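You operate a simulated robot arm through the tools that you are given. There is no shell and no other tool. Be economical: measure what you need, move in short steps, check, and stop when the job is done.

The job below is to be done with a simulated two-armed robot. You get a single attempt, and the scene is never put back.

Task
Cool mould 23 to 30 degrees or less and set it on the mould bench.
Fine: switch the unit to COOL, wait for plate B's display, stop the pump, shut the yellow valve; leave the dial.

The check looks at the end state, three seconds after you hand in, the way a careful person would. Anything else that was tipped, shoved, dropped, spilled or broken makes it a failure.

Robot
Two 7-joint arms with two-finger parallel grippers on one trunk, on a base that drives. Base frame: it is fixed to the floor where the robot stands at the start and does not move with it; the origin is under the middle of the robot, x ahead of it, y to its left, z up. Readings come in mm, rad, newtons and seconds.
The left shoulder is at the start at [50, 168, 1182], the right one opposite. With the tool pointing down near the work surface each hand reaches from about 200 to 660 mm from the robot's upright axis, wherever it stands, measured 20 degrees to its own side. Places, roughly: blue fill lever [300, -200, 600]; display of plate B [200, 300, 900]; front of the mould bench [100, 1300, 900]; heat and cool switch [500, -200, 900]; orange valve lever [600, 600, 900]; red drain lever [300, -100, 200]; temperature dial [400, -100, 900]; white valve lever [800, 200, 900]; yellow valve lever [700, 400, 900]. Payload 1.57 kg a hand.
Tool frame (each hand has its own): the origin (TCP) lies between the finger pads and is the grasp point; the fingertips stand 30 mm ahead of it; z points along the fingers, y is the line along which they close. Largest opening 80 mm; finger width 17, thickness 12; the body of the gripper, 40 by 82 mm, starts 80 mm behind the TCP.
Orientation is that of the tool frame in the base frame, as a unit quaternion [x, y, z, w]. With the fingers straight down and closing along the base's y, the tool's x points along the base's -x, its y along +y and its z along -z.

Tools
- The arms move only by the tool nudge_tool. It takes "left_steps", "right_steps" or both (then of equal length, played together; a hand with none holds still); each is a list that holds one entry, the list of rows, each a list of 7 numbers: the shift along the base's x, y, z in mm, then the turn, a rotation vector about the base's x, y, z in rad, then the gripper command, from -1 (fully open) to 1 (shut), values between in proportion. In form: [[[dx, dy, dz, rx, ry, rz, grip], ...]]. A call has 1 to 10 rows; each row shifts and turns the commanded pose from where the row before left it. Each row takes 0.2 s and may step no farther than 50 mm and 0.15 rad from the row before; otherwise, or with a gripper value out of range, the whole call is refused. Where a pose cannot be reached the arm comes as near as it can. A force on the tool above 40 N (or 10 N above the force at the start of the call, whichever is more), or a blocked arm, ends the call early, and 0.2 s more pass. The fingers move at their own pace (about 45 mm/s each) and stop on an object; they squeeze with about 21 N. The grip force told is the motor's: it shows also when the fingers shut on nothing. Time passes only in rows, and 0.2 s behind the last, so rows that do not move let the fingers close. The reply holds the time, the measured pose of the TCP, the force on the tool along the base axes, the opening and the grip force, in the units named above and with some noise, with the torque about the TCP (base axes, N m) and any sound that the robot's microphone picked up.
- Cameras (640 x 400 px; columns grow to the right, rows downward): "scene" is now at [118.4, 4.6, 1371.3]; the picture's right is [0.07, -1.00, 0.00], its down [-0.77, -0.06, -0.64] and it looks along [0.64, 0.05, -0.77] (base axes); focal length 214 px, centre (320, 200). "left" rides on the left gripper at [72, 7, -122] in its tool frame; the picture's right is [-0.09, 1.00, 0.00], its down [-0.84, -0.08, -0.54] and it looks along [-0.54, -0.05, 0.84] (tool axes); focal length 238 px, centre (320, 200). "right" rides on the right gripper at [72, -7, -122] in its tool frame; the picture's right is [0.09, 1.00, 0.00], its down [-0.84, 0.08, -0.54] and it looks along [-0.54, 0.05, 0.84] (tool axes); focal length 238 px, centre (320, 200).
- get_image(camera): a new picture of that camera. The clock stands still meanwhile.
- raise_lower(by): slides the trunk up (or, below 0, down) by that many mm; the arms and the scene camera ride with it, the base frame stays. It gives what a move gives, with no picture.
- drive_base(legs): drives the robot by 1 to 6 legs, each [ahead, left, turn to the left] in mm, mm and rad, along the robot's own axes; the way and the turn of a leg run together, so that a leg with both is an arc; at most 1500 mm and 3.142 rad a leg. The arms and the cameras ride along, it lands a little off, and it stops where it bumps. It gives what a move gives.
- aim_head(pan, tilt): turns the head with the scene camera to pan (to the left, within 1.396 rad either way) and tilt (down, from -0.506 to 1.204), counted from straight ahead of the robot. It gives what a move gives.
- point_at(camera, pixels): for up to 12 pixels [column, row] of the newest picture of that camera ("zoom" is the newest enlarged one), the place [x, y, z] in the base frame of the surface seen there, good to about 3 mm. The clock stands still meanwhile.
- close_up(camera, box): a new picture of the part [left, top, right, bottom] of that camera's present view, enlarged. The clock stands still meanwhile.
- close_job(): hands the job in; it is judged then, once.

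Keep the steps short. Do not move on a guess: measure, check each grasp and each placing, and mend mistakes. In all there are 80 turns and 70 pictures (those below and enlarged ones count). Leave the grippers open and the arms clear of the work at the hand-in unless told otherwise, and finish with a single line.

The tools are called as name(argument=value, ...) on one line, values as JSON. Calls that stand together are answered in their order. nudge_tool: Moves the arms, as the interface text tells. Its arguments: {"type":"object","properties":{"left_steps":{"type":"array"},"right_steps":{"type":"array"}},"required":[]} The other tools are called the same way: raise_lower (by) slides the trunk up or down; drive_base (legs) drives the base; aim_head (pan, tilt) turns the head that bears the scene camera; get_image (camera) takes a picture; point_at (camera, pixels) gives the place of the surface under pixels of a picture; close_up (camera, box) takes an enlarged picture of a part of a camera's view; close_job () hands the job in.

At the start:

```text
time_s: 0.0
left_ee_pos: [331.5, 240.4, 1193.7]
left_tcp_rot: [0.0, 1.0, 0.0, 0.0]
left_ft_force: [0.6, 0.2, 0.7]
left_moment: [0.02, 0.0, 0.02]
left_finger_gap: 79.9
left_grasp_force: 0.0
right_ee_pos: [336.2, -89.1, 1168.9]
right_tcp_rot: [0.0, 1.0, 0.001, 0.0]
right_ft_force: [0.5, -0.4, -0.9]
right_moment: [-0.01, 0.02, 0.03]
right_finger_gap: 79.8
right_grasp_force: 0.1
trunk travel left (down, up): [-350.0, 93.0]
robot x, y, heading: [-0.3, 1.1, -0.003]
head pan, tilt: [0.075, 0.88]
```

scene: 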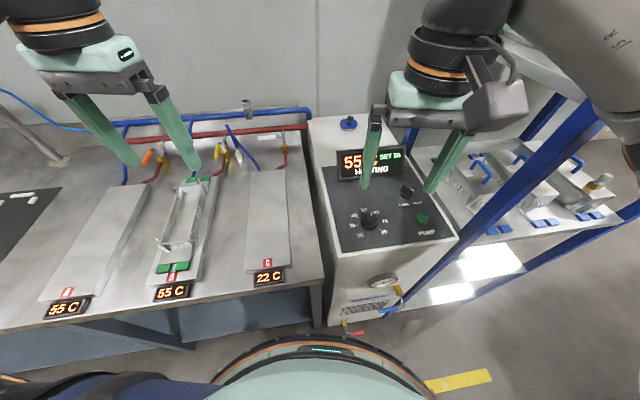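
right: 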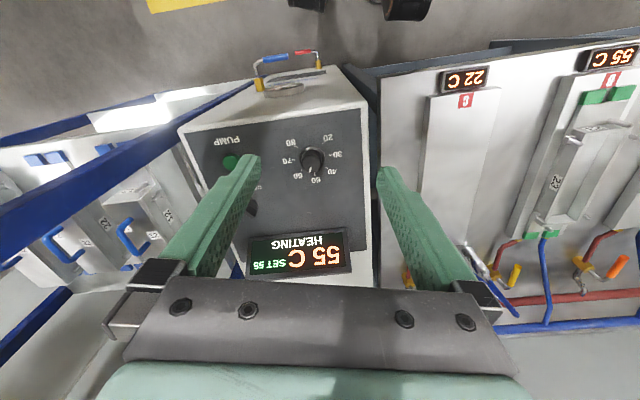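
left: 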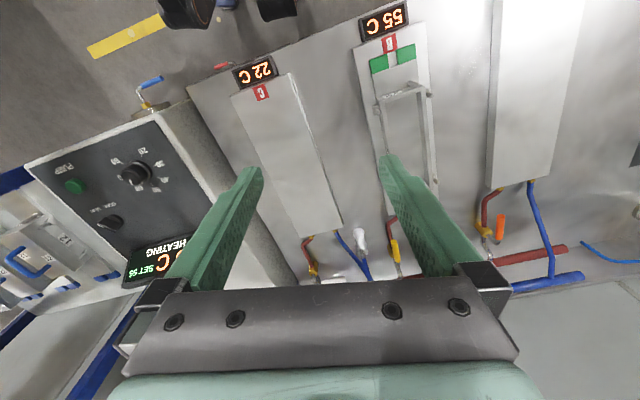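

The panel shows 55 C HEATING and plate B shows 55 C. I'll enlarge the panel (pixels 320-460, 100-260) and the plate area before touching anything.

close_up(camera="scene", box=[310, 100, 470, 340])

close_up(camera="scene", box=[0, 90, 320, 320])

close_up(camera="right", box=[180, 40, 380, 290])

```text
1.67 times, centred on (390, 220) of scene
```

zoom: 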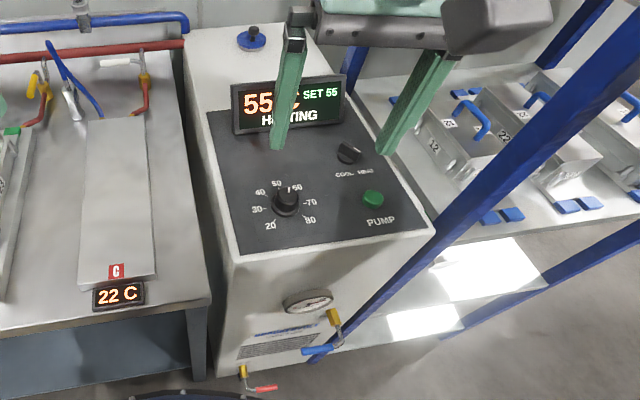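

```text
1.74 times, centred on (160, 205) of scene
```

zoom: 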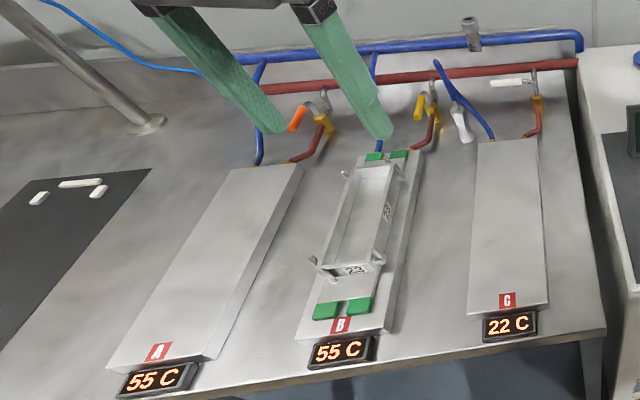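

```text
1.60 times, centred on (280, 165) of right
```

zoom: 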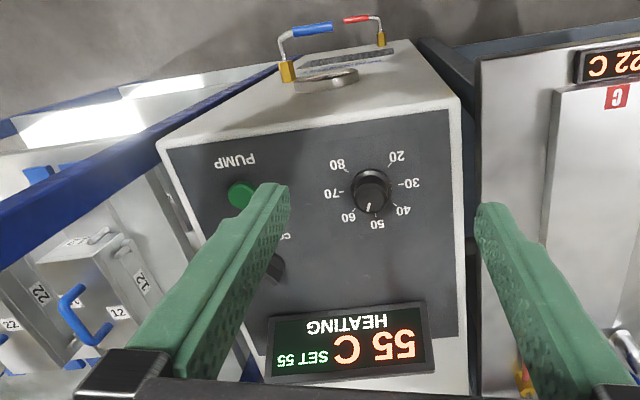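

Pump button is green, the switch points somewhere between COOL and HEAT, and mould 23 lies on plate B. I'll measure the switch, pump button, valves and mould.

point_at(camera="scene", pixels=[[406, 191], [412, 189], [422, 218], [410, 200], [161, 160], [239, 158], [147, 157], [160, 242], [193, 245], [163, 268], [172, 291], [205, 180]])

close_up(camera="scene", box=[360, 160, 460, 250])

close_up(camera="left", box=[340, 0, 460, 280])

```text
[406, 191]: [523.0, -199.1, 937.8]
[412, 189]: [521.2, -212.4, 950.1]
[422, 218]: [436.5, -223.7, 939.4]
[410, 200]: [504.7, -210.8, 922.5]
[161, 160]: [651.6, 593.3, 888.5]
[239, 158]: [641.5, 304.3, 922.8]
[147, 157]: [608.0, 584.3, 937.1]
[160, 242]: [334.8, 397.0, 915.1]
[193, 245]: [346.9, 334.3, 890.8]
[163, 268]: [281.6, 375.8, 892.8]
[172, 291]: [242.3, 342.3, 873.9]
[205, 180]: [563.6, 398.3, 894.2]
```

```text
4.44 times, centred on (410, 205) of scene
```

zoom: 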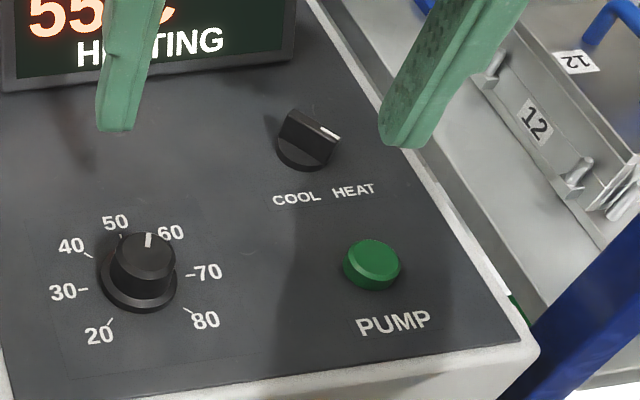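

```text
1.43 times, centred on (400, 140) of left
```

zoom: 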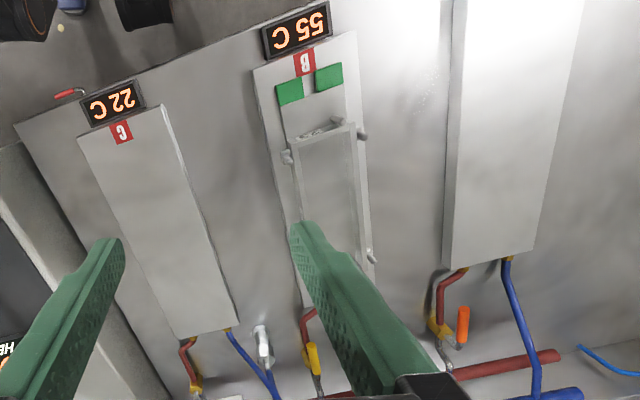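

The knob's white mark points to the HEAT side. I'll bring the right hand above it for a better look: the knob is at about (521, -207), and I'll stay at z of about 1090.

nudge_tool(right_steps=[[[40, -30, 0, 0, 0, 0, -1], [40, -30, -20, 0, 0, 0, -1], [40, -30, -20, 0, 0, 0, -1], [35, -28, -20, 0, 0, 0, -1], [0, 0, 0, 0, 0, 0, -1]]])

get_image(camera="right")

get_image(camera="scene")

```text
refused: row 2 steps farther than a row can; nothing moved
```

```text
61 pictures are left
```

right: 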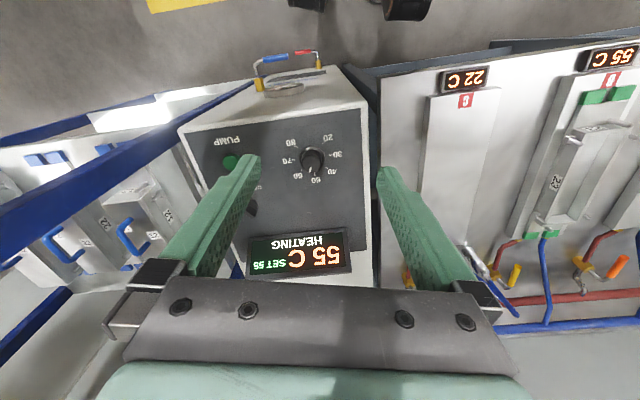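

```text
60 pictures are left
```

scene: 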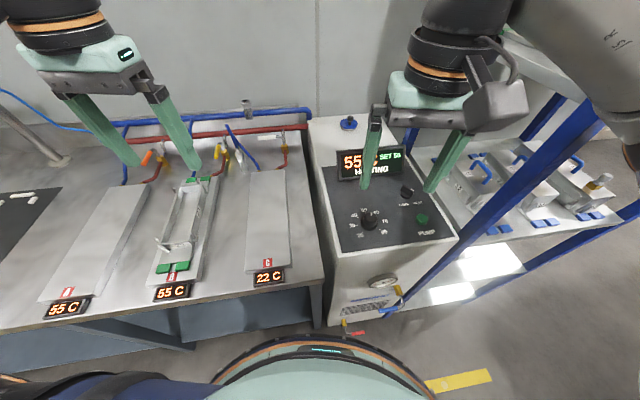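

The row was too long, so I'll use smaller ones. I'll also measure the rack post (480, 235) and the upper shelf edge so that I can stay clear of them.

point_at(camera="scene", pixels=[[480, 235], [560, 150], [520, 45], [535, 120], [600, 130]])

nudge_tool(right_steps=[[[32, -24, 0, 0, 0, 0, -1], [32, -24, -20, 0, 0, 0, -1], [32, -24, -20, 0, 0, 0, -1], [32, -24, -20, 0, 0, 0, -1], [28, -22, -20, 0, 0, 0, -1], [0, 0, 0, 0, 0, 0, -1]]])

get_image(camera="right")

```text
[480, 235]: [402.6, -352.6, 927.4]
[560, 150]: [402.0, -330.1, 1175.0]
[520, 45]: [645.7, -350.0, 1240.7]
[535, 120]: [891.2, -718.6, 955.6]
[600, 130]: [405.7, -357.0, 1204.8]
```

```text
time_s: 1.4
left_ee_pos: [320.3, 255.9, 1195.3]
left_tcp_rot: [-0.001, 1.0, -0.007, 0.006]
left_ft_force: [-0.6, 0.6, -0.2]
left_moment: [0.0, -0.02, 0.02]
left_finger_gap: 80.1
left_grasp_force: 0.0
right_ee_pos: [482.1, -187.8, 1102.5]
right_tcp_rot: [-0.009, 1.0, -0.007, 0.013]
right_ft_force: [0.3, -0.2, 0.4]
right_moment: [-0.01, 0.01, 0.0]
right_finger_gap: 79.9
right_grasp_force: 0.0
trunk travel left (down, up): [-350.0, 93.0]
robot x, y, heading: [-2.6, 3.6, 0.004]
head pan, tilt: [0.075, 0.88]
```

```text
59 pictures are left
```

right: 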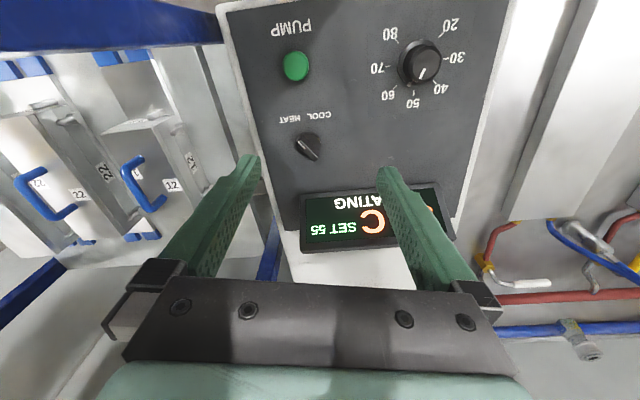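

The right hand is near the knob, though it stopped somewhat short of the command. I'll zoom on the knob at (308, 147).

close_up(camera="right", box=[260, 100, 360, 180])

point_at(camera="right", pixels=[[308, 147], [303, 150], [313, 153], [317, 158], [299, 137], [296, 65], [326, 117], [284, 119], [300, 167], [335, 160], [270, 65]])

nudge_tool(right_steps=[[[0, 0, 0, 0, 0, 0, -1], [0, 0, 0, 0, 0, 0, -1]]])

```text
5.00 times, centred on (310, 140) of right
```

zoom: 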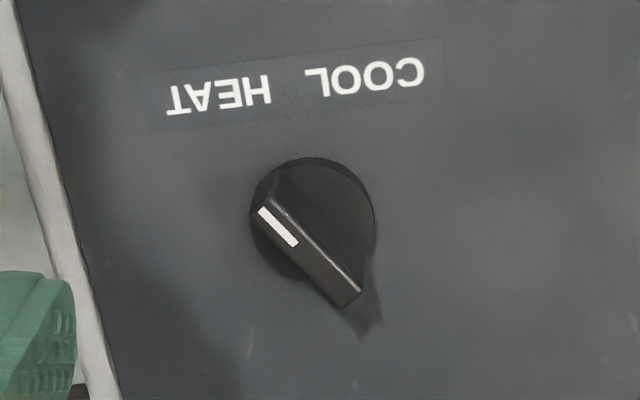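

```text
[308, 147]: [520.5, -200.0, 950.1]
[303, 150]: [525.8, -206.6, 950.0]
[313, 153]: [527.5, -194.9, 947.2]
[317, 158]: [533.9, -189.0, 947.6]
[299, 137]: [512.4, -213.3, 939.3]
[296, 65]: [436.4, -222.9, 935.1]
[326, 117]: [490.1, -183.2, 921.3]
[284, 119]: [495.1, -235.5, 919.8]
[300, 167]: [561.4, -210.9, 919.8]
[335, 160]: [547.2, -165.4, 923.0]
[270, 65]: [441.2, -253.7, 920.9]
```

```text
time_s: 2.0
left_ee_pos: [319.8, 255.6, 1194.8]
left_tcp_rot: [0.0, 1.0, -0.007, 0.005]
left_ft_force: [-0.3, 0.7, -0.5]
left_moment: [-0.04, -0.02, 0.0]
left_finger_gap: 79.8
left_grasp_force: 0.1
right_ee_pos: [481.9, -188.7, 1102.4]
right_tcp_rot: [-0.008, 1.0, -0.008, 0.012]
right_ft_force: [-0.2, 0.3, 0.2]
right_moment: [-0.04, 0.03, -0.02]
right_finger_gap: 80.1
right_grasp_force: 0.2
trunk travel left (down, up): [-350.0, 93.0]
robot x, y, heading: [0.1, -2.3, -0.0]
head pan, tilt: [0.075, 0.88]
```

The knob's bar runs at about 47° in x-y, centred near (522, -201), with its top at z 950. The mark is at the near-right end (HEAT), so COOL is about a quarter turn clockwise seen from above. I'll turn the hand +0.8 rad, half close it, and move over the knob to z of about 1010.

nudge_tool(right_steps=[[[7, -2, -15, 0, 0, 0.134, -0.4], [7, -2, -15, 0, 0, 0.134, -0.2], [7, -2, -15, 0, 0, 0.134, 0], [7, -2, -15, 0, 0, 0.134, 0], [6, -2, -15, 0, 0, 0.134, 0], [6, -2, -15, 0, 0, 0.134, 0], [0, 0, 0, 0, 0, 0, 0]]])

get_image(camera="right")

```text
time_s: 3.8
left_ee_pos: [311.0, 255.0, 1196.5]
left_tcp_rot: [0.001, 1.0, -0.006, 0.01]
left_ft_force: [0.2, 0.1, -0.2]
left_moment: [-0.03, 0.0, 0.0]
left_finger_gap: 80.1
left_grasp_force: 0.0
right_ee_pos: [504.5, -189.2, 1048.8]
right_tcp_rot: [-0.316, 0.948, -0.014, 0.023]
right_ft_force: [-1.1, 0.8, 0.1]
right_moment: [0.02, 0.02, 0.04]
right_finger_gap: 39.9
right_grasp_force: 0.0
right hand out of reach, approached as far as the arm can: row 5, 6
trunk travel left (down, up): [-350.0, 93.0]
robot x, y, heading: [-4.7, 1.8, -0.007]
head pan, tilt: [0.075, 0.88]
stopped in row 7 (right hand): the arm was blocked; the commanded pose is now the measured one
```

```text
57 pictures are left
```

right: 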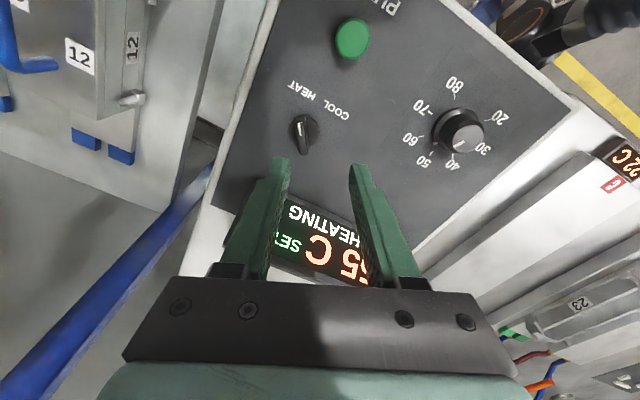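

The arm reports a limit and then a block at (504, -189, 1049). I need to see whether the elbow is near the rack post, so I'll pan the head right.

aim_head(pan=-0.5, tilt=0.6)

get_image(camera="scene")

```text
time_s: 4.8
left_ee_pos: [310.0, 255.7, 1197.1]
left_tcp_rot: [0.0, 1.0, -0.007, 0.012]
left_ft_force: [0.4, 0.1, 0.1]
left_moment: [-0.01, 0.0, 0.0]
left_finger_gap: 80.1
left_grasp_force: 0.1
right_ee_pos: [504.2, -189.4, 1045.4]
right_tcp_rot: [-0.316, 0.948, -0.014, 0.02]
right_ft_force: [0.2, -0.7, 0.3]
right_moment: [0.0, 0.03, 0.02]
right_finger_gap: 40.0
right_grasp_force: 0.0
trunk travel left (down, up): [-350.0, 93.0]
robot x, y, heading: [-1.5, -0.5, -0.001]
head pan, tilt: [-0.499, 0.6]
```

```text
56 pictures are left
```

scene: 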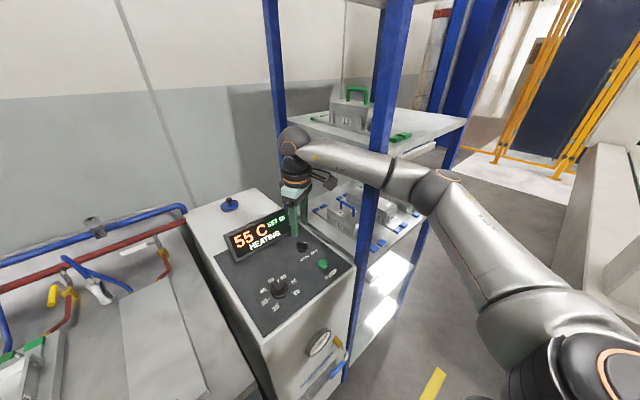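

The right forearm threads behind the blue rack post at about (385, 160), so this arm is unsafe here. I'll back it out along the same path and use the left arm for the panel.

nudge_tool(right_steps=[[[-4, 0, 10, 0, 0, -0.13, 0], [-4, 0, 10, 0, 0, -0.13, 0], [-5, 0, 12, 0, 0, -0.13, 0], [-5, 0, 12, 0, 0, -0.13, 0], [-5, 0, 12, 0, 0, -0.12, 0], [0, 0, 0, 0, 0, 0, 0]]])

nudge_tool(right_steps=[[[-30, 20, 13, 0, 0, 0, 0], [-30, 20, 13, 0, 0, 0, 0], [-30, 20, 13, 0, 0, 0, 0], [-30, 20, 13, 0, 0, 0, 0], [-30, 20, 13, 0, 0, 0, 0], [-30, 0, 0, 0, 0, 0, 0], [-30, 0, 0, 0, 0, 0, 0], [0, 0, 0, 0, 0, 0, 0]]])

get_image(camera="scene")

```text
time_s: 6.2
left_ee_pos: [317.6, 253.5, 1196.0]
left_tcp_rot: [0.0, 1.0, -0.006, 0.008]
left_ft_force: [0.3, -0.8, 0.2]
left_moment: [-0.03, -0.04, -0.04]
left_finger_gap: 80.0
left_grasp_force: 0.0
right_ee_pos: [483.1, -189.7, 1086.7]
right_tcp_rot: [-0.005, 1.0, -0.015, 0.006]
right_ft_force: [0.3, 0.5, 0.0]
right_moment: [0.0, -0.02, 0.01]
right_finger_gap: 39.9
right_grasp_force: 0.1
trunk travel left (down, up): [-350.0, 93.0]
robot x, y, heading: [0.6, -1.4, -0.002]
head pan, tilt: [-0.499, 0.6]
```

```text
time_s: 8.0
left_ee_pos: [332.1, 243.6, 1193.7]
left_tcp_rot: [0.0, 1.0, 0.0, 0.0]
left_ft_force: [0.3, -0.9, -0.6]
left_moment: [0.0, -0.01, 0.01]
left_finger_gap: 79.9
left_grasp_force: 0.1
right_ee_pos: [290.2, -108.6, 1151.6]
right_tcp_rot: [0.007, 1.0, -0.005, 0.008]
right_ft_force: [-0.4, 0.0, -1.0]
right_moment: [0.01, 0.03, 0.01]
right_finger_gap: 40.0
right_grasp_force: 0.2
trunk travel left (down, up): [-350.0, 93.0]
robot x, y, heading: [1.9, 0.8, 0.001]
head pan, tilt: [-0.499, 0.6]
```

```text
55 pictures are left
```

scene: 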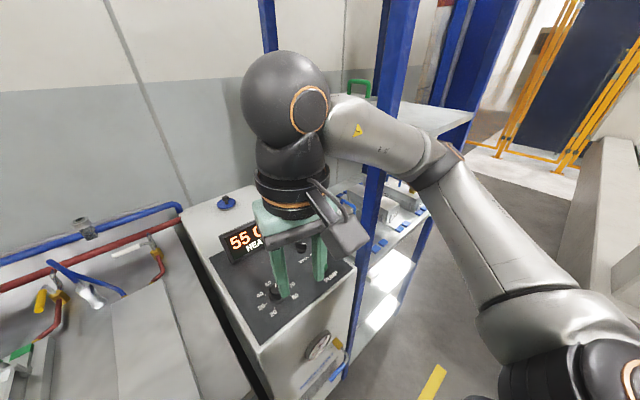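

The right arm is back and clear, and the rack looks undisturbed. I'll measure the right elbow and forearm to judge how far right the base may go.

point_at(camera="scene", pixels=[[440, 165], [460, 160], [390, 140], [285, 90], [540, 300], [375, 220], [330, 350], [490, 230]])

```text
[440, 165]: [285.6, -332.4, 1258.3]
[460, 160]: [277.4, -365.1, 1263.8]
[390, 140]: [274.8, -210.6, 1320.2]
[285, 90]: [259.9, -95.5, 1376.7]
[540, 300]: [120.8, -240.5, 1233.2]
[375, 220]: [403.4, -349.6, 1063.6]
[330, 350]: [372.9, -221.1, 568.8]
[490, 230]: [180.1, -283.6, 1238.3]
```

The right elbow is at (286, -350). Turning the base about 0.4 rad right in place would bring the left shoulder closer and swing the right elbow away from the post. First I'll look down at the base front and the levers.

aim_head(pan=-0.2, tilt=1.2)

get_image(camera="scene")

```text
time_s: 9.0
left_ee_pos: [331.6, 241.4, 1193.3]
left_tcp_rot: [0.0, 1.0, 0.0, -0.001]
left_ft_force: [-0.2, 0.1, 0.6]
left_moment: [-0.05, -0.03, 0.02]
left_finger_gap: 80.2
left_grasp_force: 0.1
right_ee_pos: [290.0, -107.6, 1150.7]
right_tcp_rot: [0.006, 1.0, -0.004, 0.008]
right_ft_force: [-1.0, 0.3, 0.6]
right_moment: [-0.01, -0.01, -0.04]
right_finger_gap: 40.2
right_grasp_force: 0.1
trunk travel left (down, up): [-350.0, 93.0]
robot x, y, heading: [-2.7, 1.3, -0.005]
head pan, tilt: [-0.201, 1.201]
```

```text
54 pictures are left
```

scene: 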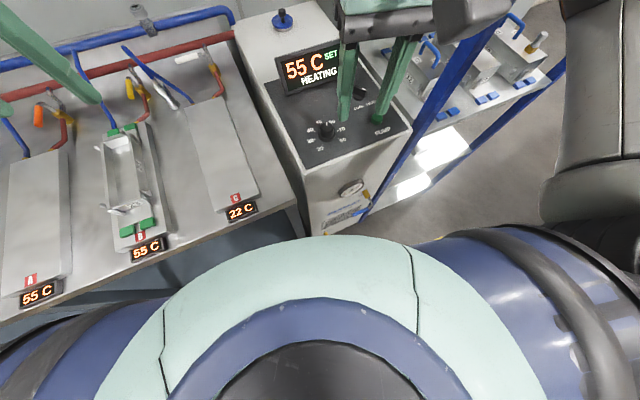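

point_at(camera="scene", pixels=[[345, 238], [200, 280], [80, 330], [480, 230], [600, 270], [350, 215], [340, 190]])

```text
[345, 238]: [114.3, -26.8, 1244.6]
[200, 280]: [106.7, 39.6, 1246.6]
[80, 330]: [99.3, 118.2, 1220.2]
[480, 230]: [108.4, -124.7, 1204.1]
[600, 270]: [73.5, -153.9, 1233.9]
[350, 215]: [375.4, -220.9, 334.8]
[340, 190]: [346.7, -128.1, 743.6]
```

The trunk hides the base front. To be safe I'll back off 40 mm from the levers, then turn 0.45 rad right in place.

drive_base(legs=[[-40, 0, 0], [0, 0, -0.45]])

aim_head(pan=0.3, tilt=0.8)

get_image(camera="scene")

```text
time_s: 11.2
left_ee_pos: [362.9, 75.0, 1194.1]
left_tcp_rot: [0.221, 0.975, 0.0, 0.0]
left_ft_force: [0.3, 0.5, -0.6]
left_moment: [0.0, 0.01, -0.02]
left_finger_gap: 80.2
left_grasp_force: 0.1
right_ee_pos: [176.3, -222.2, 1150.0]
right_tcp_rot: [0.227, 0.974, -0.006, 0.006]
right_ft_force: [-0.3, 0.6, 0.4]
right_moment: [0.02, 0.0, -0.02]
right_finger_gap: 40.1
right_grasp_force: 0.1
trunk travel left (down, up): [-350.0, 93.0]
robot x, y, heading: [-41.4, 0.6, -0.446]
head pan, tilt: [-0.201, 1.201]
```

```text
time_s: 12.1
left_ee_pos: [363.1, 75.8, 1194.8]
left_tcp_rot: [0.221, 0.975, 0.0, 0.0]
left_ft_force: [0.7, 0.4, -0.9]
left_moment: [0.01, -0.04, -0.02]
left_finger_gap: 80.1
left_grasp_force: 0.0
right_ee_pos: [174.9, -222.5, 1151.6]
right_tcp_rot: [0.227, 0.974, -0.007, 0.006]
right_ft_force: [-0.2, -0.2, 0.1]
right_moment: [-0.01, -0.03, -0.02]
right_finger_gap: 39.8
right_grasp_force: 0.1
trunk travel left (down, up): [-350.0, 93.0]
robot x, y, heading: [-40.3, 0.9, -0.445]
head pan, tilt: [0.3, 0.799]
```

```text
53 pictures are left
```

scene: 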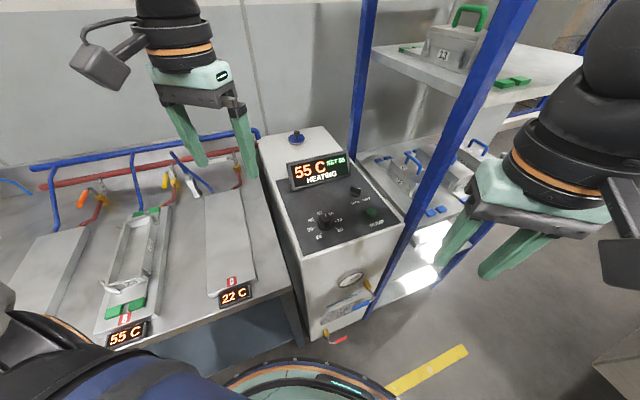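

The turn worked and the levers are untouched. The left hand is now at (363, 75, 1194). I'll bring it over the knob in small rows, turning +1.27 rad so the fingers straddle the bar, and stay at z of about 1080.

nudge_tool(left_steps=[[[16, -27.6, -11.4, 0, 0, 0.125, -0.4], [16, -27.6, -11.4, 0, 0, 0.125, 0], [16, -27.6, -11.4, 0, 0, 0.125, 0], [16, -27.6, -11.4, 0, 0, 0.125, 0], [16, -27.6, -11.4, 0, 0, 0.125, 0], [16, -27.6, -11.4, 0, 0, 0.125, 0], [16, -27.6, -11.4, 0, 0, 0.125, 0], [16, -27.6, -11.4, 0, 0, 0.125, 0], [16, -27.6, -11.4, 0, 0, 0.125, 0], [15, -27.6, -11.4, 0, 0, 0.125, 0]]])

get_image(camera="left")

get_image(camera="scene")

```text
time_s: 14.3
left_ee_pos: [479.8, -50.9, 1066.3]
left_tcp_rot: [-0.394, 0.919, 0.0, 0.0]
left_ft_force: [0.8, -0.1, -1.2]
left_moment: [-0.04, -0.02, 0.03]
left_finger_gap: 40.0
left_grasp_force: 0.0
left hand out of reach, approached as far as the arm can: row 5, 6, 7, 8, 9, 10
right_ee_pos: [174.0, -221.8, 1150.6]
right_tcp_rot: [0.228, 0.974, -0.007, 0.007]
right_ft_force: [0.3, 0.2, 0.5]
right_moment: [-0.01, 0.0, -0.02]
right_finger_gap: 40.0
right_grasp_force: 0.1
trunk travel left (down, up): [-350.0, 93.0]
robot x, y, heading: [-41.0, -1.2, -0.445]
head pan, tilt: [0.3, 0.799]
```

```text
52 pictures are left
```

left: 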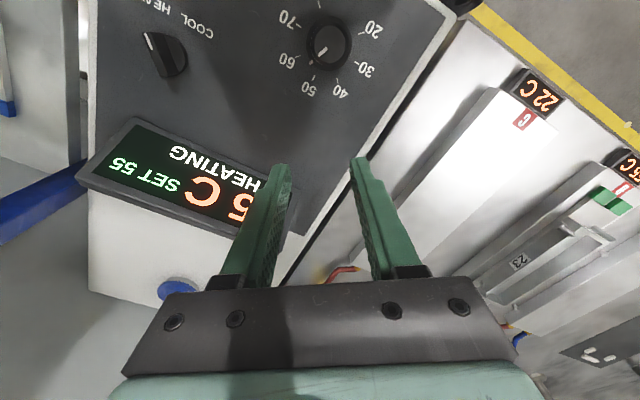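

```text
51 pictures are left
```

scene: 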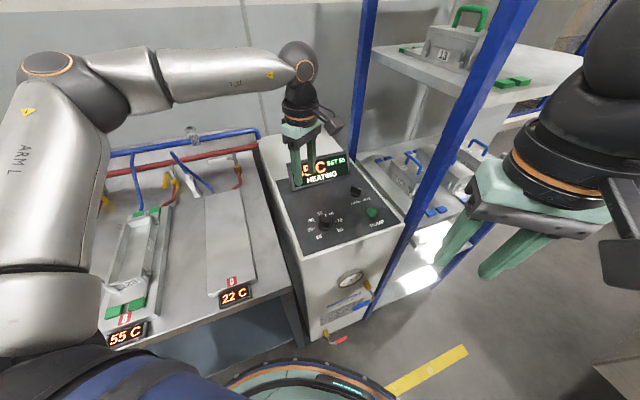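

The left hand stopped at (480, -51, 1066) with the cross-body reach limited. The knob is only 6° left of the heading, and the arm works best around 20°. I'll turn the base another 0.22 rad right; the hand swings over the panel at tip height 1036, above the display.

point_at(camera="left", pixels=[[130, 120], [85, 172], [300, 215], [180, 285]])

drive_base(legs=[[0, 0, -0.22]])

```text
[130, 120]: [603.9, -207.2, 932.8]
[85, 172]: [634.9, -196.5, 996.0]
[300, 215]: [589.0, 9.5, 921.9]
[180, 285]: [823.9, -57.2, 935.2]
```

```text
time_s: 15.5
left_ee_pos: [455.2, -164.9, 1067.7]
left_tcp_rot: [-0.287, 0.958, -0.001, 0.001]
left_ft_force: [-0.4, -0.5, -1.1]
left_moment: [0.03, -0.02, 0.0]
left_finger_gap: 39.7
left_grasp_force: 0.1
right_ee_pos: [120.6, -263.2, 1150.5]
right_tcp_rot: [0.336, 0.942, -0.007, 0.006]
right_ft_force: [0.1, 0.2, -0.8]
right_moment: [0.04, 0.02, 0.01]
right_finger_gap: 39.9
right_grasp_force: 0.1
trunk travel left (down, up): [-350.0, 93.0]
robot x, y, heading: [-39.7, -4.1, -0.67]
head pan, tilt: [0.3, 0.799]
```

The hand is at (455, -165, 1068) with the closing line at about 123°. I'll try small moves to (522, -201, 1040) with +0.2 rad.

nudge_tool(left_steps=[[[16, -9, 0, 0, 0, 0, 0], [17, -9, 0, 0, 0, 0, 0], [17, -9, -10, 0, 0, 0, 0], [17, -9, -18, 0, 0, 0, 0], [0, 0, 0, 0, 0, 0.1, 0], [0, 0, 0, 0, 0, 0.1, 0], [0, 0, 0, 0, 0, 0, 0]]])

get_image(camera="left")

```text
time_s: 17.1
left_ee_pos: [508.7, -150.7, 1041.3]
left_tcp_rot: [-0.382, 0.924, 0.0, 0.0]
left_ft_force: [-1.0, -0.9, 0.7]
left_moment: [0.04, 0.0, 0.02]
left_finger_gap: 39.9
left_grasp_force: 0.1
left hand out of reach, approached as far as the arm can: row 1, 2, 3, 4
right_ee_pos: [121.9, -263.1, 1150.4]
right_tcp_rot: [0.334, 0.943, -0.008, 0.005]
right_ft_force: [-0.7, 1.0, 0.3]
right_moment: [0.01, 0.0, 0.03]
right_finger_gap: 39.9
right_grasp_force: 0.1
trunk travel left (down, up): [-350.0, 93.0]
robot x, y, heading: [-37.6, 2.3, -0.667]
head pan, tilt: [0.3, 0.799]
```

```text
50 pictures are left
```

left: 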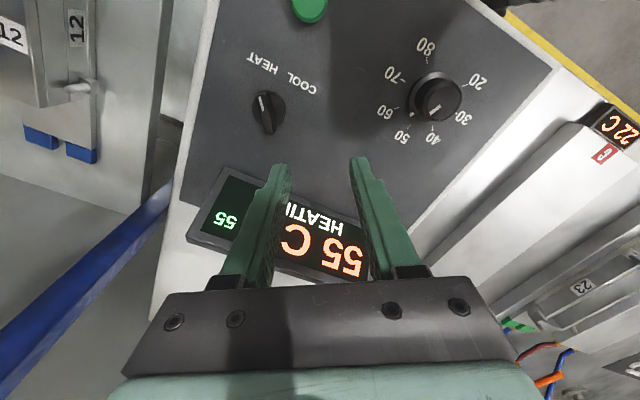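

The yaw is fine but the position is limited, since yaw and reach trade off. I'll take yaw back by 0.66 rad (closing line about 96°) and see whether the hand then reaches the knob. Closing would align the bar part of the way.

nudge_tool(left_steps=[[[0, 0, 0, 0, 0, -0.13, 0], [0, 0, 0, 0, 0, -0.13, 0], [0, 0, 0, 0, 0, -0.13, 0], [0, 0, 0, 0, 0, -0.13, 0], [0, 0, 0, 0, 0, -0.13, 0], [3, -8, 0, 0, 0, 0, 0], [3, -8, 0, 0, 0, 0, 0], [0, 0, 0, 0, 0, 0, 0]]])

get_image(camera="scene")

```text
time_s: 18.9
left_ee_pos: [509.5, -151.9, 1040.2]
left_tcp_rot: [-0.066, 0.998, -0.001, -0.001]
left_ft_force: [0.1, -0.4, 0.0]
left_moment: [0.01, -0.01, 0.0]
left_finger_gap: 39.9
left_grasp_force: 0.0
left hand out of reach, approached as far as the arm can: row 6, 7
right_ee_pos: [120.7, -263.2, 1150.5]
right_tcp_rot: [0.334, 0.942, -0.009, 0.006]
right_ft_force: [-0.3, 0.6, 0.4]
right_moment: [-0.01, -0.02, 0.0]
right_finger_gap: 40.4
right_grasp_force: 0.0
trunk travel left (down, up): [-350.0, 93.0]
robot x, y, heading: [-42.1, -2.7, -0.669]
head pan, tilt: [0.3, 0.799]
```

```text
49 pictures are left
```

scene: 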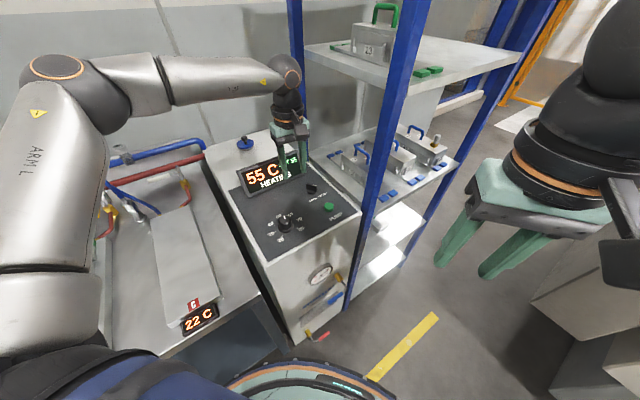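

The yaw moved freely; the limit is the bearing, as the left hand can't come nearer than about 21° from the heading. A further base turn of 0.22 should do. First I'll check the object at the right edge (590, 340) and move the hand left 60 mm so it swings clear of the post.

point_at(camera="scene", pixels=[[590, 340], [560, 285], [625, 260], [600, 370], [620, 140], [480, 265]])

nudge_tool(left_steps=[[[0, 30, 0, 0, 0, 0.1, 0], [0, 30, 0, 0, 0, 0.1, 0], [0, 0, 0, 0, 0, 0, 0]]])

```text
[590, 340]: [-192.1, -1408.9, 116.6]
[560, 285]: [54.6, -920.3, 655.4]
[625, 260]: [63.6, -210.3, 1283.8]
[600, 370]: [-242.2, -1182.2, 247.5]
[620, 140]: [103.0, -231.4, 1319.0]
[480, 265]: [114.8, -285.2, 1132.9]
```

```text
time_s: 19.7
left_ee_pos: [509.5, -91.2, 1040.4]
left_tcp_rot: [-0.166, 0.986, -0.001, -0.001]
left_ft_force: [-0.2, 0.5, 0.2]
left_moment: [0.01, -0.02, 0.0]
left_finger_gap: 40.0
left_grasp_force: 0.0
right_ee_pos: [122.5, -263.7, 1150.4]
right_tcp_rot: [0.335, 0.942, -0.007, 0.006]
right_ft_force: [0.0, 0.1, 0.0]
right_moment: [-0.02, 0.03, 0.01]
right_finger_gap: 40.0
right_grasp_force: 0.0
trunk travel left (down, up): [-350.0, 93.0]
robot x, y, heading: [-40.5, -5.4, -0.665]
head pan, tilt: [0.3, 0.799]
```

The right side is free (nearest object at y of about -920). Now I'll turn the base 0.2 rad right and look.

drive_base(legs=[[0, 0, -0.2]])

get_image(camera="left")

```text
time_s: 20.8
left_ee_pos: [481.4, -197.4, 1039.5]
left_tcp_rot: [-0.067, 0.998, -0.001, 0.0]
left_ft_force: [-0.1, 0.4, -0.8]
left_moment: [0.01, 0.01, 0.02]
left_finger_gap: 39.9
left_grasp_force: 0.0
right_ee_pos: [66.1, -290.5, 1151.9]
right_tcp_rot: [0.425, 0.905, -0.007, 0.005]
right_ft_force: [0.4, -0.4, -0.2]
right_moment: [0.02, 0.01, 0.03]
right_finger_gap: 39.8
right_grasp_force: 0.0
trunk travel left (down, up): [-350.0, 93.0]
robot x, y, heading: [-44.5, -0.7, -0.862]
head pan, tilt: [0.3, 0.799]
```

```text
48 pictures are left
```

left: 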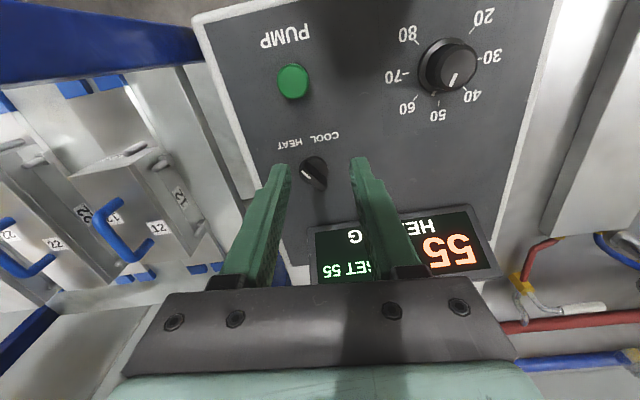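

Good: the hand is at (481, -197, 1040). Now I'll move to (522, -201) and turn +0.66 at a safe height.

nudge_tool(left_steps=[[[10, -1, 0, 0, 0, 0.13, 0], [10, -1, 0, 0, 0, 0.13, 0], [10, -1, 0, 0, 0, 0.13, 0], [10, -1, 0, 0, 0, 0.13, 0], [1, 0, 0, 0, 0, 0.14, 0], [0, 0, 0, 0, 0, 0, 0]]])

get_image(camera="left")

```text
time_s: 22.2
left_ee_pos: [522.9, -200.8, 1040.7]
left_tcp_rot: [-0.388, 0.922, -0.001, 0.0]
left_ft_force: [-0.1, 0.0, 0.4]
left_moment: [0.01, -0.05, -0.03]
left_finger_gap: 40.0
left_grasp_force: 0.1
right_ee_pos: [66.9, -290.0, 1149.7]
right_tcp_rot: [0.426, 0.905, -0.008, 0.006]
right_ft_force: [0.4, 0.1, -0.1]
right_moment: [-0.02, 0.03, -0.01]
right_finger_gap: 40.2
right_grasp_force: 0.2
trunk travel left (down, up): [-350.0, 93.0]
robot x, y, heading: [-42.0, -1.3, -0.864]
head pan, tilt: [0.3, 0.799]
```

```text
47 pictures are left
```

left: 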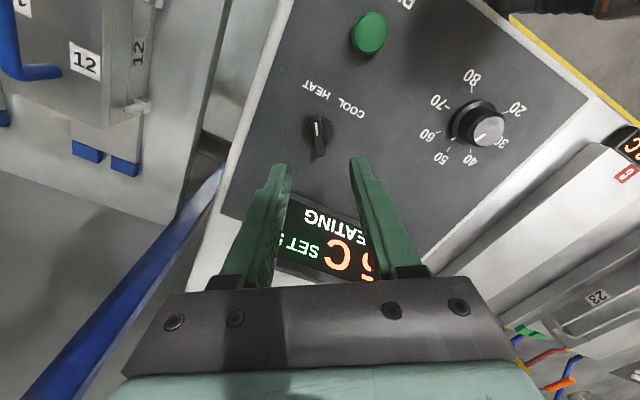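

Reached: the bar is vertical in the picture and centred between the fingers. I'll descend 75 mm to tip z of about 936.

nudge_tool(left_steps=[[[0, 0, -20, 0, 0, 0, 0], [0, 0, -20, 0, 0, 0, 0], [0, 0, -20, 0, 0, 0, 0], [0, 0, -15, 0, 0, 0, 0], [0, 0, 0, 0, 0, 0, 0]]])

get_image(camera="left")

```text
time_s: 23.4
left_ee_pos: [522.8, -201.3, 964.8]
left_tcp_rot: [-0.386, 0.922, -0.001, 0.0]
left_ft_force: [0.3, 0.4, 0.1]
left_moment: [0.0, -0.01, 0.02]
left_finger_gap: 39.9
left_grasp_force: 0.1
right_ee_pos: [66.9, -291.2, 1150.9]
right_tcp_rot: [0.426, 0.905, -0.008, 0.005]
right_ft_force: [-0.1, -0.4, 0.4]
right_moment: [0.0, 0.04, -0.01]
right_finger_gap: 40.0
right_grasp_force: 0.1
trunk travel left (down, up): [-350.0, 93.0]
robot x, y, heading: [-41.1, 0.0, -0.868]
head pan, tilt: [0.3, 0.799]
```

```text
46 pictures are left
```

left: 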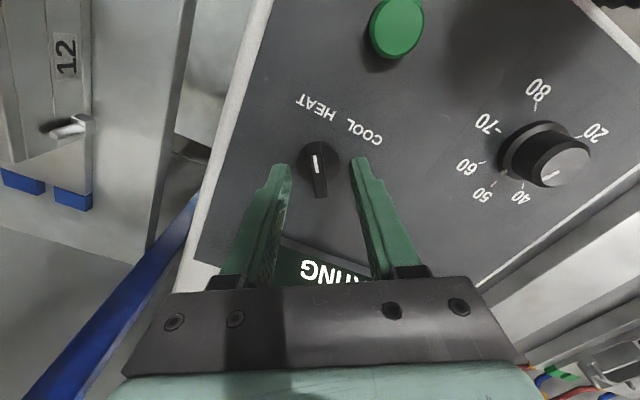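

The tips straddle the knob at (320, 172). Closing now.

nudge_tool(left_steps=[[[0, 0, 0, 0, 0, 0, 0.5], [0, 0, 0, 0, 0, 0, 0.9], [0, 0, 0, 0, 0, 0, 1], [0, 0, 0, 0, 0, 0, 1]]])

```text
time_s: 24.4
left_ee_pos: [524.3, -202.9, 964.8]
left_tcp_rot: [-0.387, 0.922, -0.002, 0.0]
left_ft_force: [3.9, -4.3, -0.4]
left_moment: [-0.1, 0.07, 0.04]
left_finger_gap: 9.0
left_grasp_force: 27.9
right_ee_pos: [65.8, -291.0, 1151.2]
right_tcp_rot: [0.426, 0.905, -0.008, 0.005]
right_ft_force: [-0.3, -0.7, -0.5]
right_moment: [0.01, -0.02, 0.01]
right_finger_gap: 39.9
right_grasp_force: 0.1
trunk travel left (down, up): [-350.0, 93.0]
robot x, y, heading: [-37.4, -2.0, -0.868]
head pan, tilt: [0.3, 0.799]
```

The bar is held, with a 9 mm gap. I'll turn clockwise 1.5 rad in steps, watching the torque and sound.

nudge_tool(left_steps=[[[0, 0, 0, 0, 0, -0.13, 1], [0, 0, 0, 0, 0, -0.13, 1], [0, 0, 0, 0, 0, -0.13, 1], [0, 0, 0, 0, 0, -0.13, 1], [0, 0, 0, 0, 0, -0.13, 1], [0, 0, 0, 0, 0, -0.13, 1], [0, 0, 0, 0, 0, -0.13, 1]]])

get_image(camera="left")

```text
time_s: 26.0
left_ee_pos: [522.8, -203.3, 964.9]
left_tcp_rot: [0.06, 0.998, -0.001, -0.001]
left_ft_force: [8.1, -8.8, 2.0]
left_moment: [-0.02, 0.57, -0.02]
left_finger_gap: 8.8
left_grasp_force: 27.4
right_ee_pos: [66.7, -290.0, 1151.9]
right_tcp_rot: [0.426, 0.905, -0.007, 0.004]
right_ft_force: [0.3, -0.1, 0.1]
right_moment: [0.0, 0.0, -0.01]
right_finger_gap: 39.9
right_grasp_force: 0.0
trunk travel left (down, up): [-350.0, 93.0]
robot x, y, heading: [-42.3, 0.2, -0.866]
head pan, tilt: [0.3, 0.799]
```

```text
45 pictures are left
```

left: 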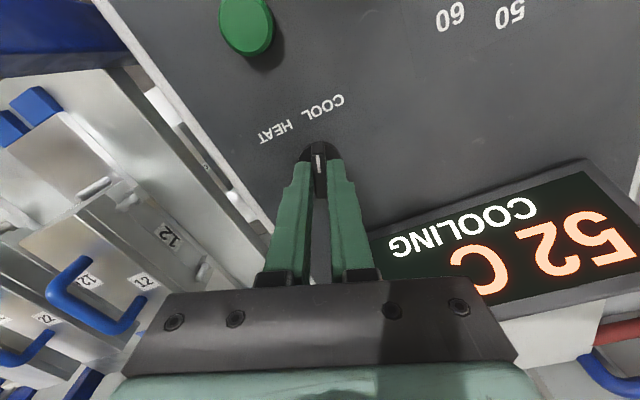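

The display already reads COOLING, 52 C. The mark is only about halfway, so I'll turn on toward the COOL stop.

nudge_tool(left_steps=[[[0, 0, 0, 0, 0, -0.12, 1], [0, 0, 0, 0, 0, -0.12, 1], [0, 0, 0, 0, 0, -0.12, 1], [0, 0, 0, 0, 0, -0.12, 1], [0, 0, 0, 0, 0, 0, 1]]])

get_image(camera="left")

```text
time_s: 27.2
left_ee_pos: [522.2, -201.7, 964.2]
left_tcp_rot: [0.294, 0.956, -0.001, -0.001]
left_ft_force: [5.7, -8.2, 0.0]
left_moment: [-0.1, -0.64, 0.61]
left_finger_gap: 12.4
left_grasp_force: 29.5
right_ee_pos: [66.9, -291.2, 1151.2]
right_tcp_rot: [0.426, 0.905, -0.007, 0.005]
right_ft_force: [0.7, -0.2, 0.9]
right_moment: [0.02, 0.0, 0.02]
right_finger_gap: 39.8
right_grasp_force: 0.0
trunk travel left (down, up): [-350.0, 93.0]
robot x, y, heading: [-41.6, -0.6, -0.865]
head pan, tilt: [0.3, 0.799]
```

```text
44 pictures are left
```

left: 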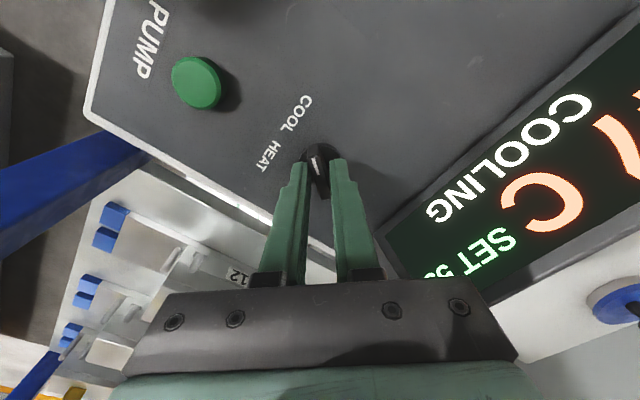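

The gap widened and the torque rose to 0.6 N m, so the knob is at its COOL stop. Opening and lifting 80 mm.

nudge_tool(left_steps=[[[0, 0, 0, 0, 0, 0, 0], [0, 0, 0, 0, 0, 0, 0], [0, 0, 20, 0, 0, 0, 0], [0, 0, 30, 0, 0, 0, 0], [0, 0, 30, 0, 0, 0, 0], [0, 0, 0, 0, 0, 0, 0]]])

get_image(camera="left")

aim_head(pan=1.1, tilt=0.9)

get_image(camera="scene")

```text
time_s: 28.6
left_ee_pos: [522.9, -200.4, 1046.7]
left_tcp_rot: [0.293, 0.956, -0.001, -0.001]
left_ft_force: [0.2, 0.3, 0.9]
left_moment: [-0.01, 0.01, -0.02]
left_finger_gap: 40.0
left_grasp_force: 0.0
right_ee_pos: [67.6, -290.0, 1150.8]
right_tcp_rot: [0.426, 0.905, -0.008, 0.005]
right_ft_force: [-0.3, 0.4, 0.1]
right_moment: [-0.02, -0.02, -0.03]
right_finger_gap: 40.0
right_grasp_force: 0.0
trunk travel left (down, up): [-350.0, 93.0]
robot x, y, heading: [-41.9, 3.1, -0.867]
head pan, tilt: [0.3, 0.799]
```

```text
43 pictures are left
```

left: 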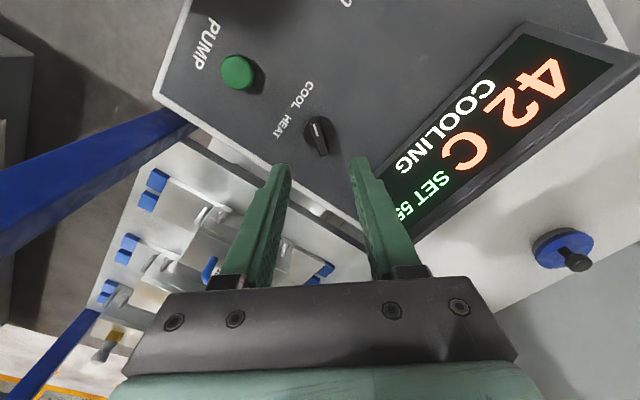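

```text
time_s: 29.8
left_ee_pos: [521.7, -199.4, 1045.9]
left_tcp_rot: [0.293, 0.956, -0.001, 0.0]
left_ft_force: [-0.1, 0.2, 0.1]
left_moment: [0.0, -0.02, 0.0]
left_finger_gap: 40.0
left_grasp_force: 0.1
right_ee_pos: [66.1, -290.2, 1151.5]
right_tcp_rot: [0.426, 0.905, -0.009, 0.004]
right_ft_force: [-1.1, -1.0, 0.0]
right_moment: [0.02, -0.03, 0.0]
right_finger_gap: 40.1
right_grasp_force: 0.0
trunk travel left (down, up): [-350.0, 93.0]
robot x, y, heading: [-35.9, -0.2, -0.863]
head pan, tilt: [1.1, 0.901]
```

```text
42 pictures are left
```

scene: 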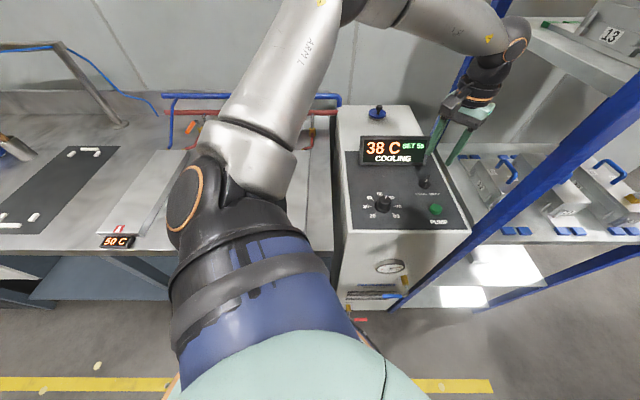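

Water is cooling fast (38 C on the unit, plate A 50), but the elbow hides plate B's display. I'll move the closed left hand to hover over the pump button (436, -223) and look again.

nudge_tool(left_steps=[[[-20, -5, 0, 0, 0, 0, 0.6], [-22, -6, 0, 0, 0, 0, 1], [-22, -6, -10, 0, 0, 0, 1], [-22, -6, -10, 0, 0, 0, 1], [0, 0, 0, 0, 0, 0, 1]]])

get_image(camera="left")

get_image(camera="scene")

```text
time_s: 31.0
left_ee_pos: [435.6, -224.6, 1025.8]
left_tcp_rot: [0.293, 0.956, -0.001, 0.0]
left_ft_force: [0.0, -0.7, 0.2]
left_moment: [-0.04, 0.02, 0.02]
left_finger_gap: 0.1
left_grasp_force: 21.3
right_ee_pos: [65.7, -289.8, 1150.5]
right_tcp_rot: [0.426, 0.905, -0.008, 0.005]
right_ft_force: [0.9, 0.2, -0.2]
right_moment: [-0.03, 0.01, -0.01]
right_finger_gap: 40.1
right_grasp_force: 0.0
trunk travel left (down, up): [-350.0, 93.0]
robot x, y, heading: [-37.3, -1.7, -0.87]
head pan, tilt: [1.1, 0.901]
```

```text
41 pictures are left
```

left: 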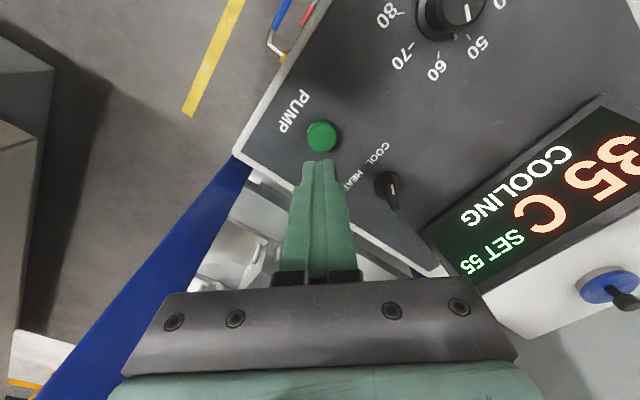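

```text
40 pictures are left
```

scene: 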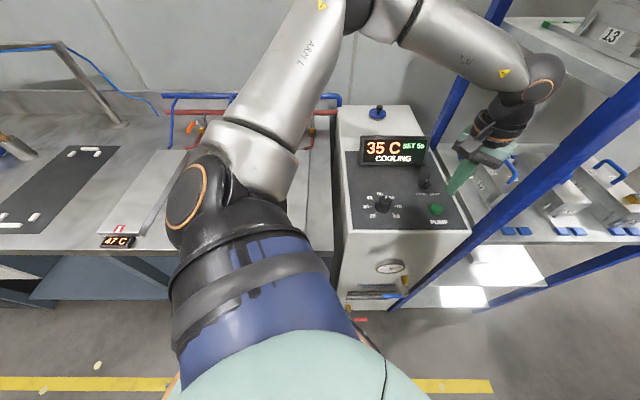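

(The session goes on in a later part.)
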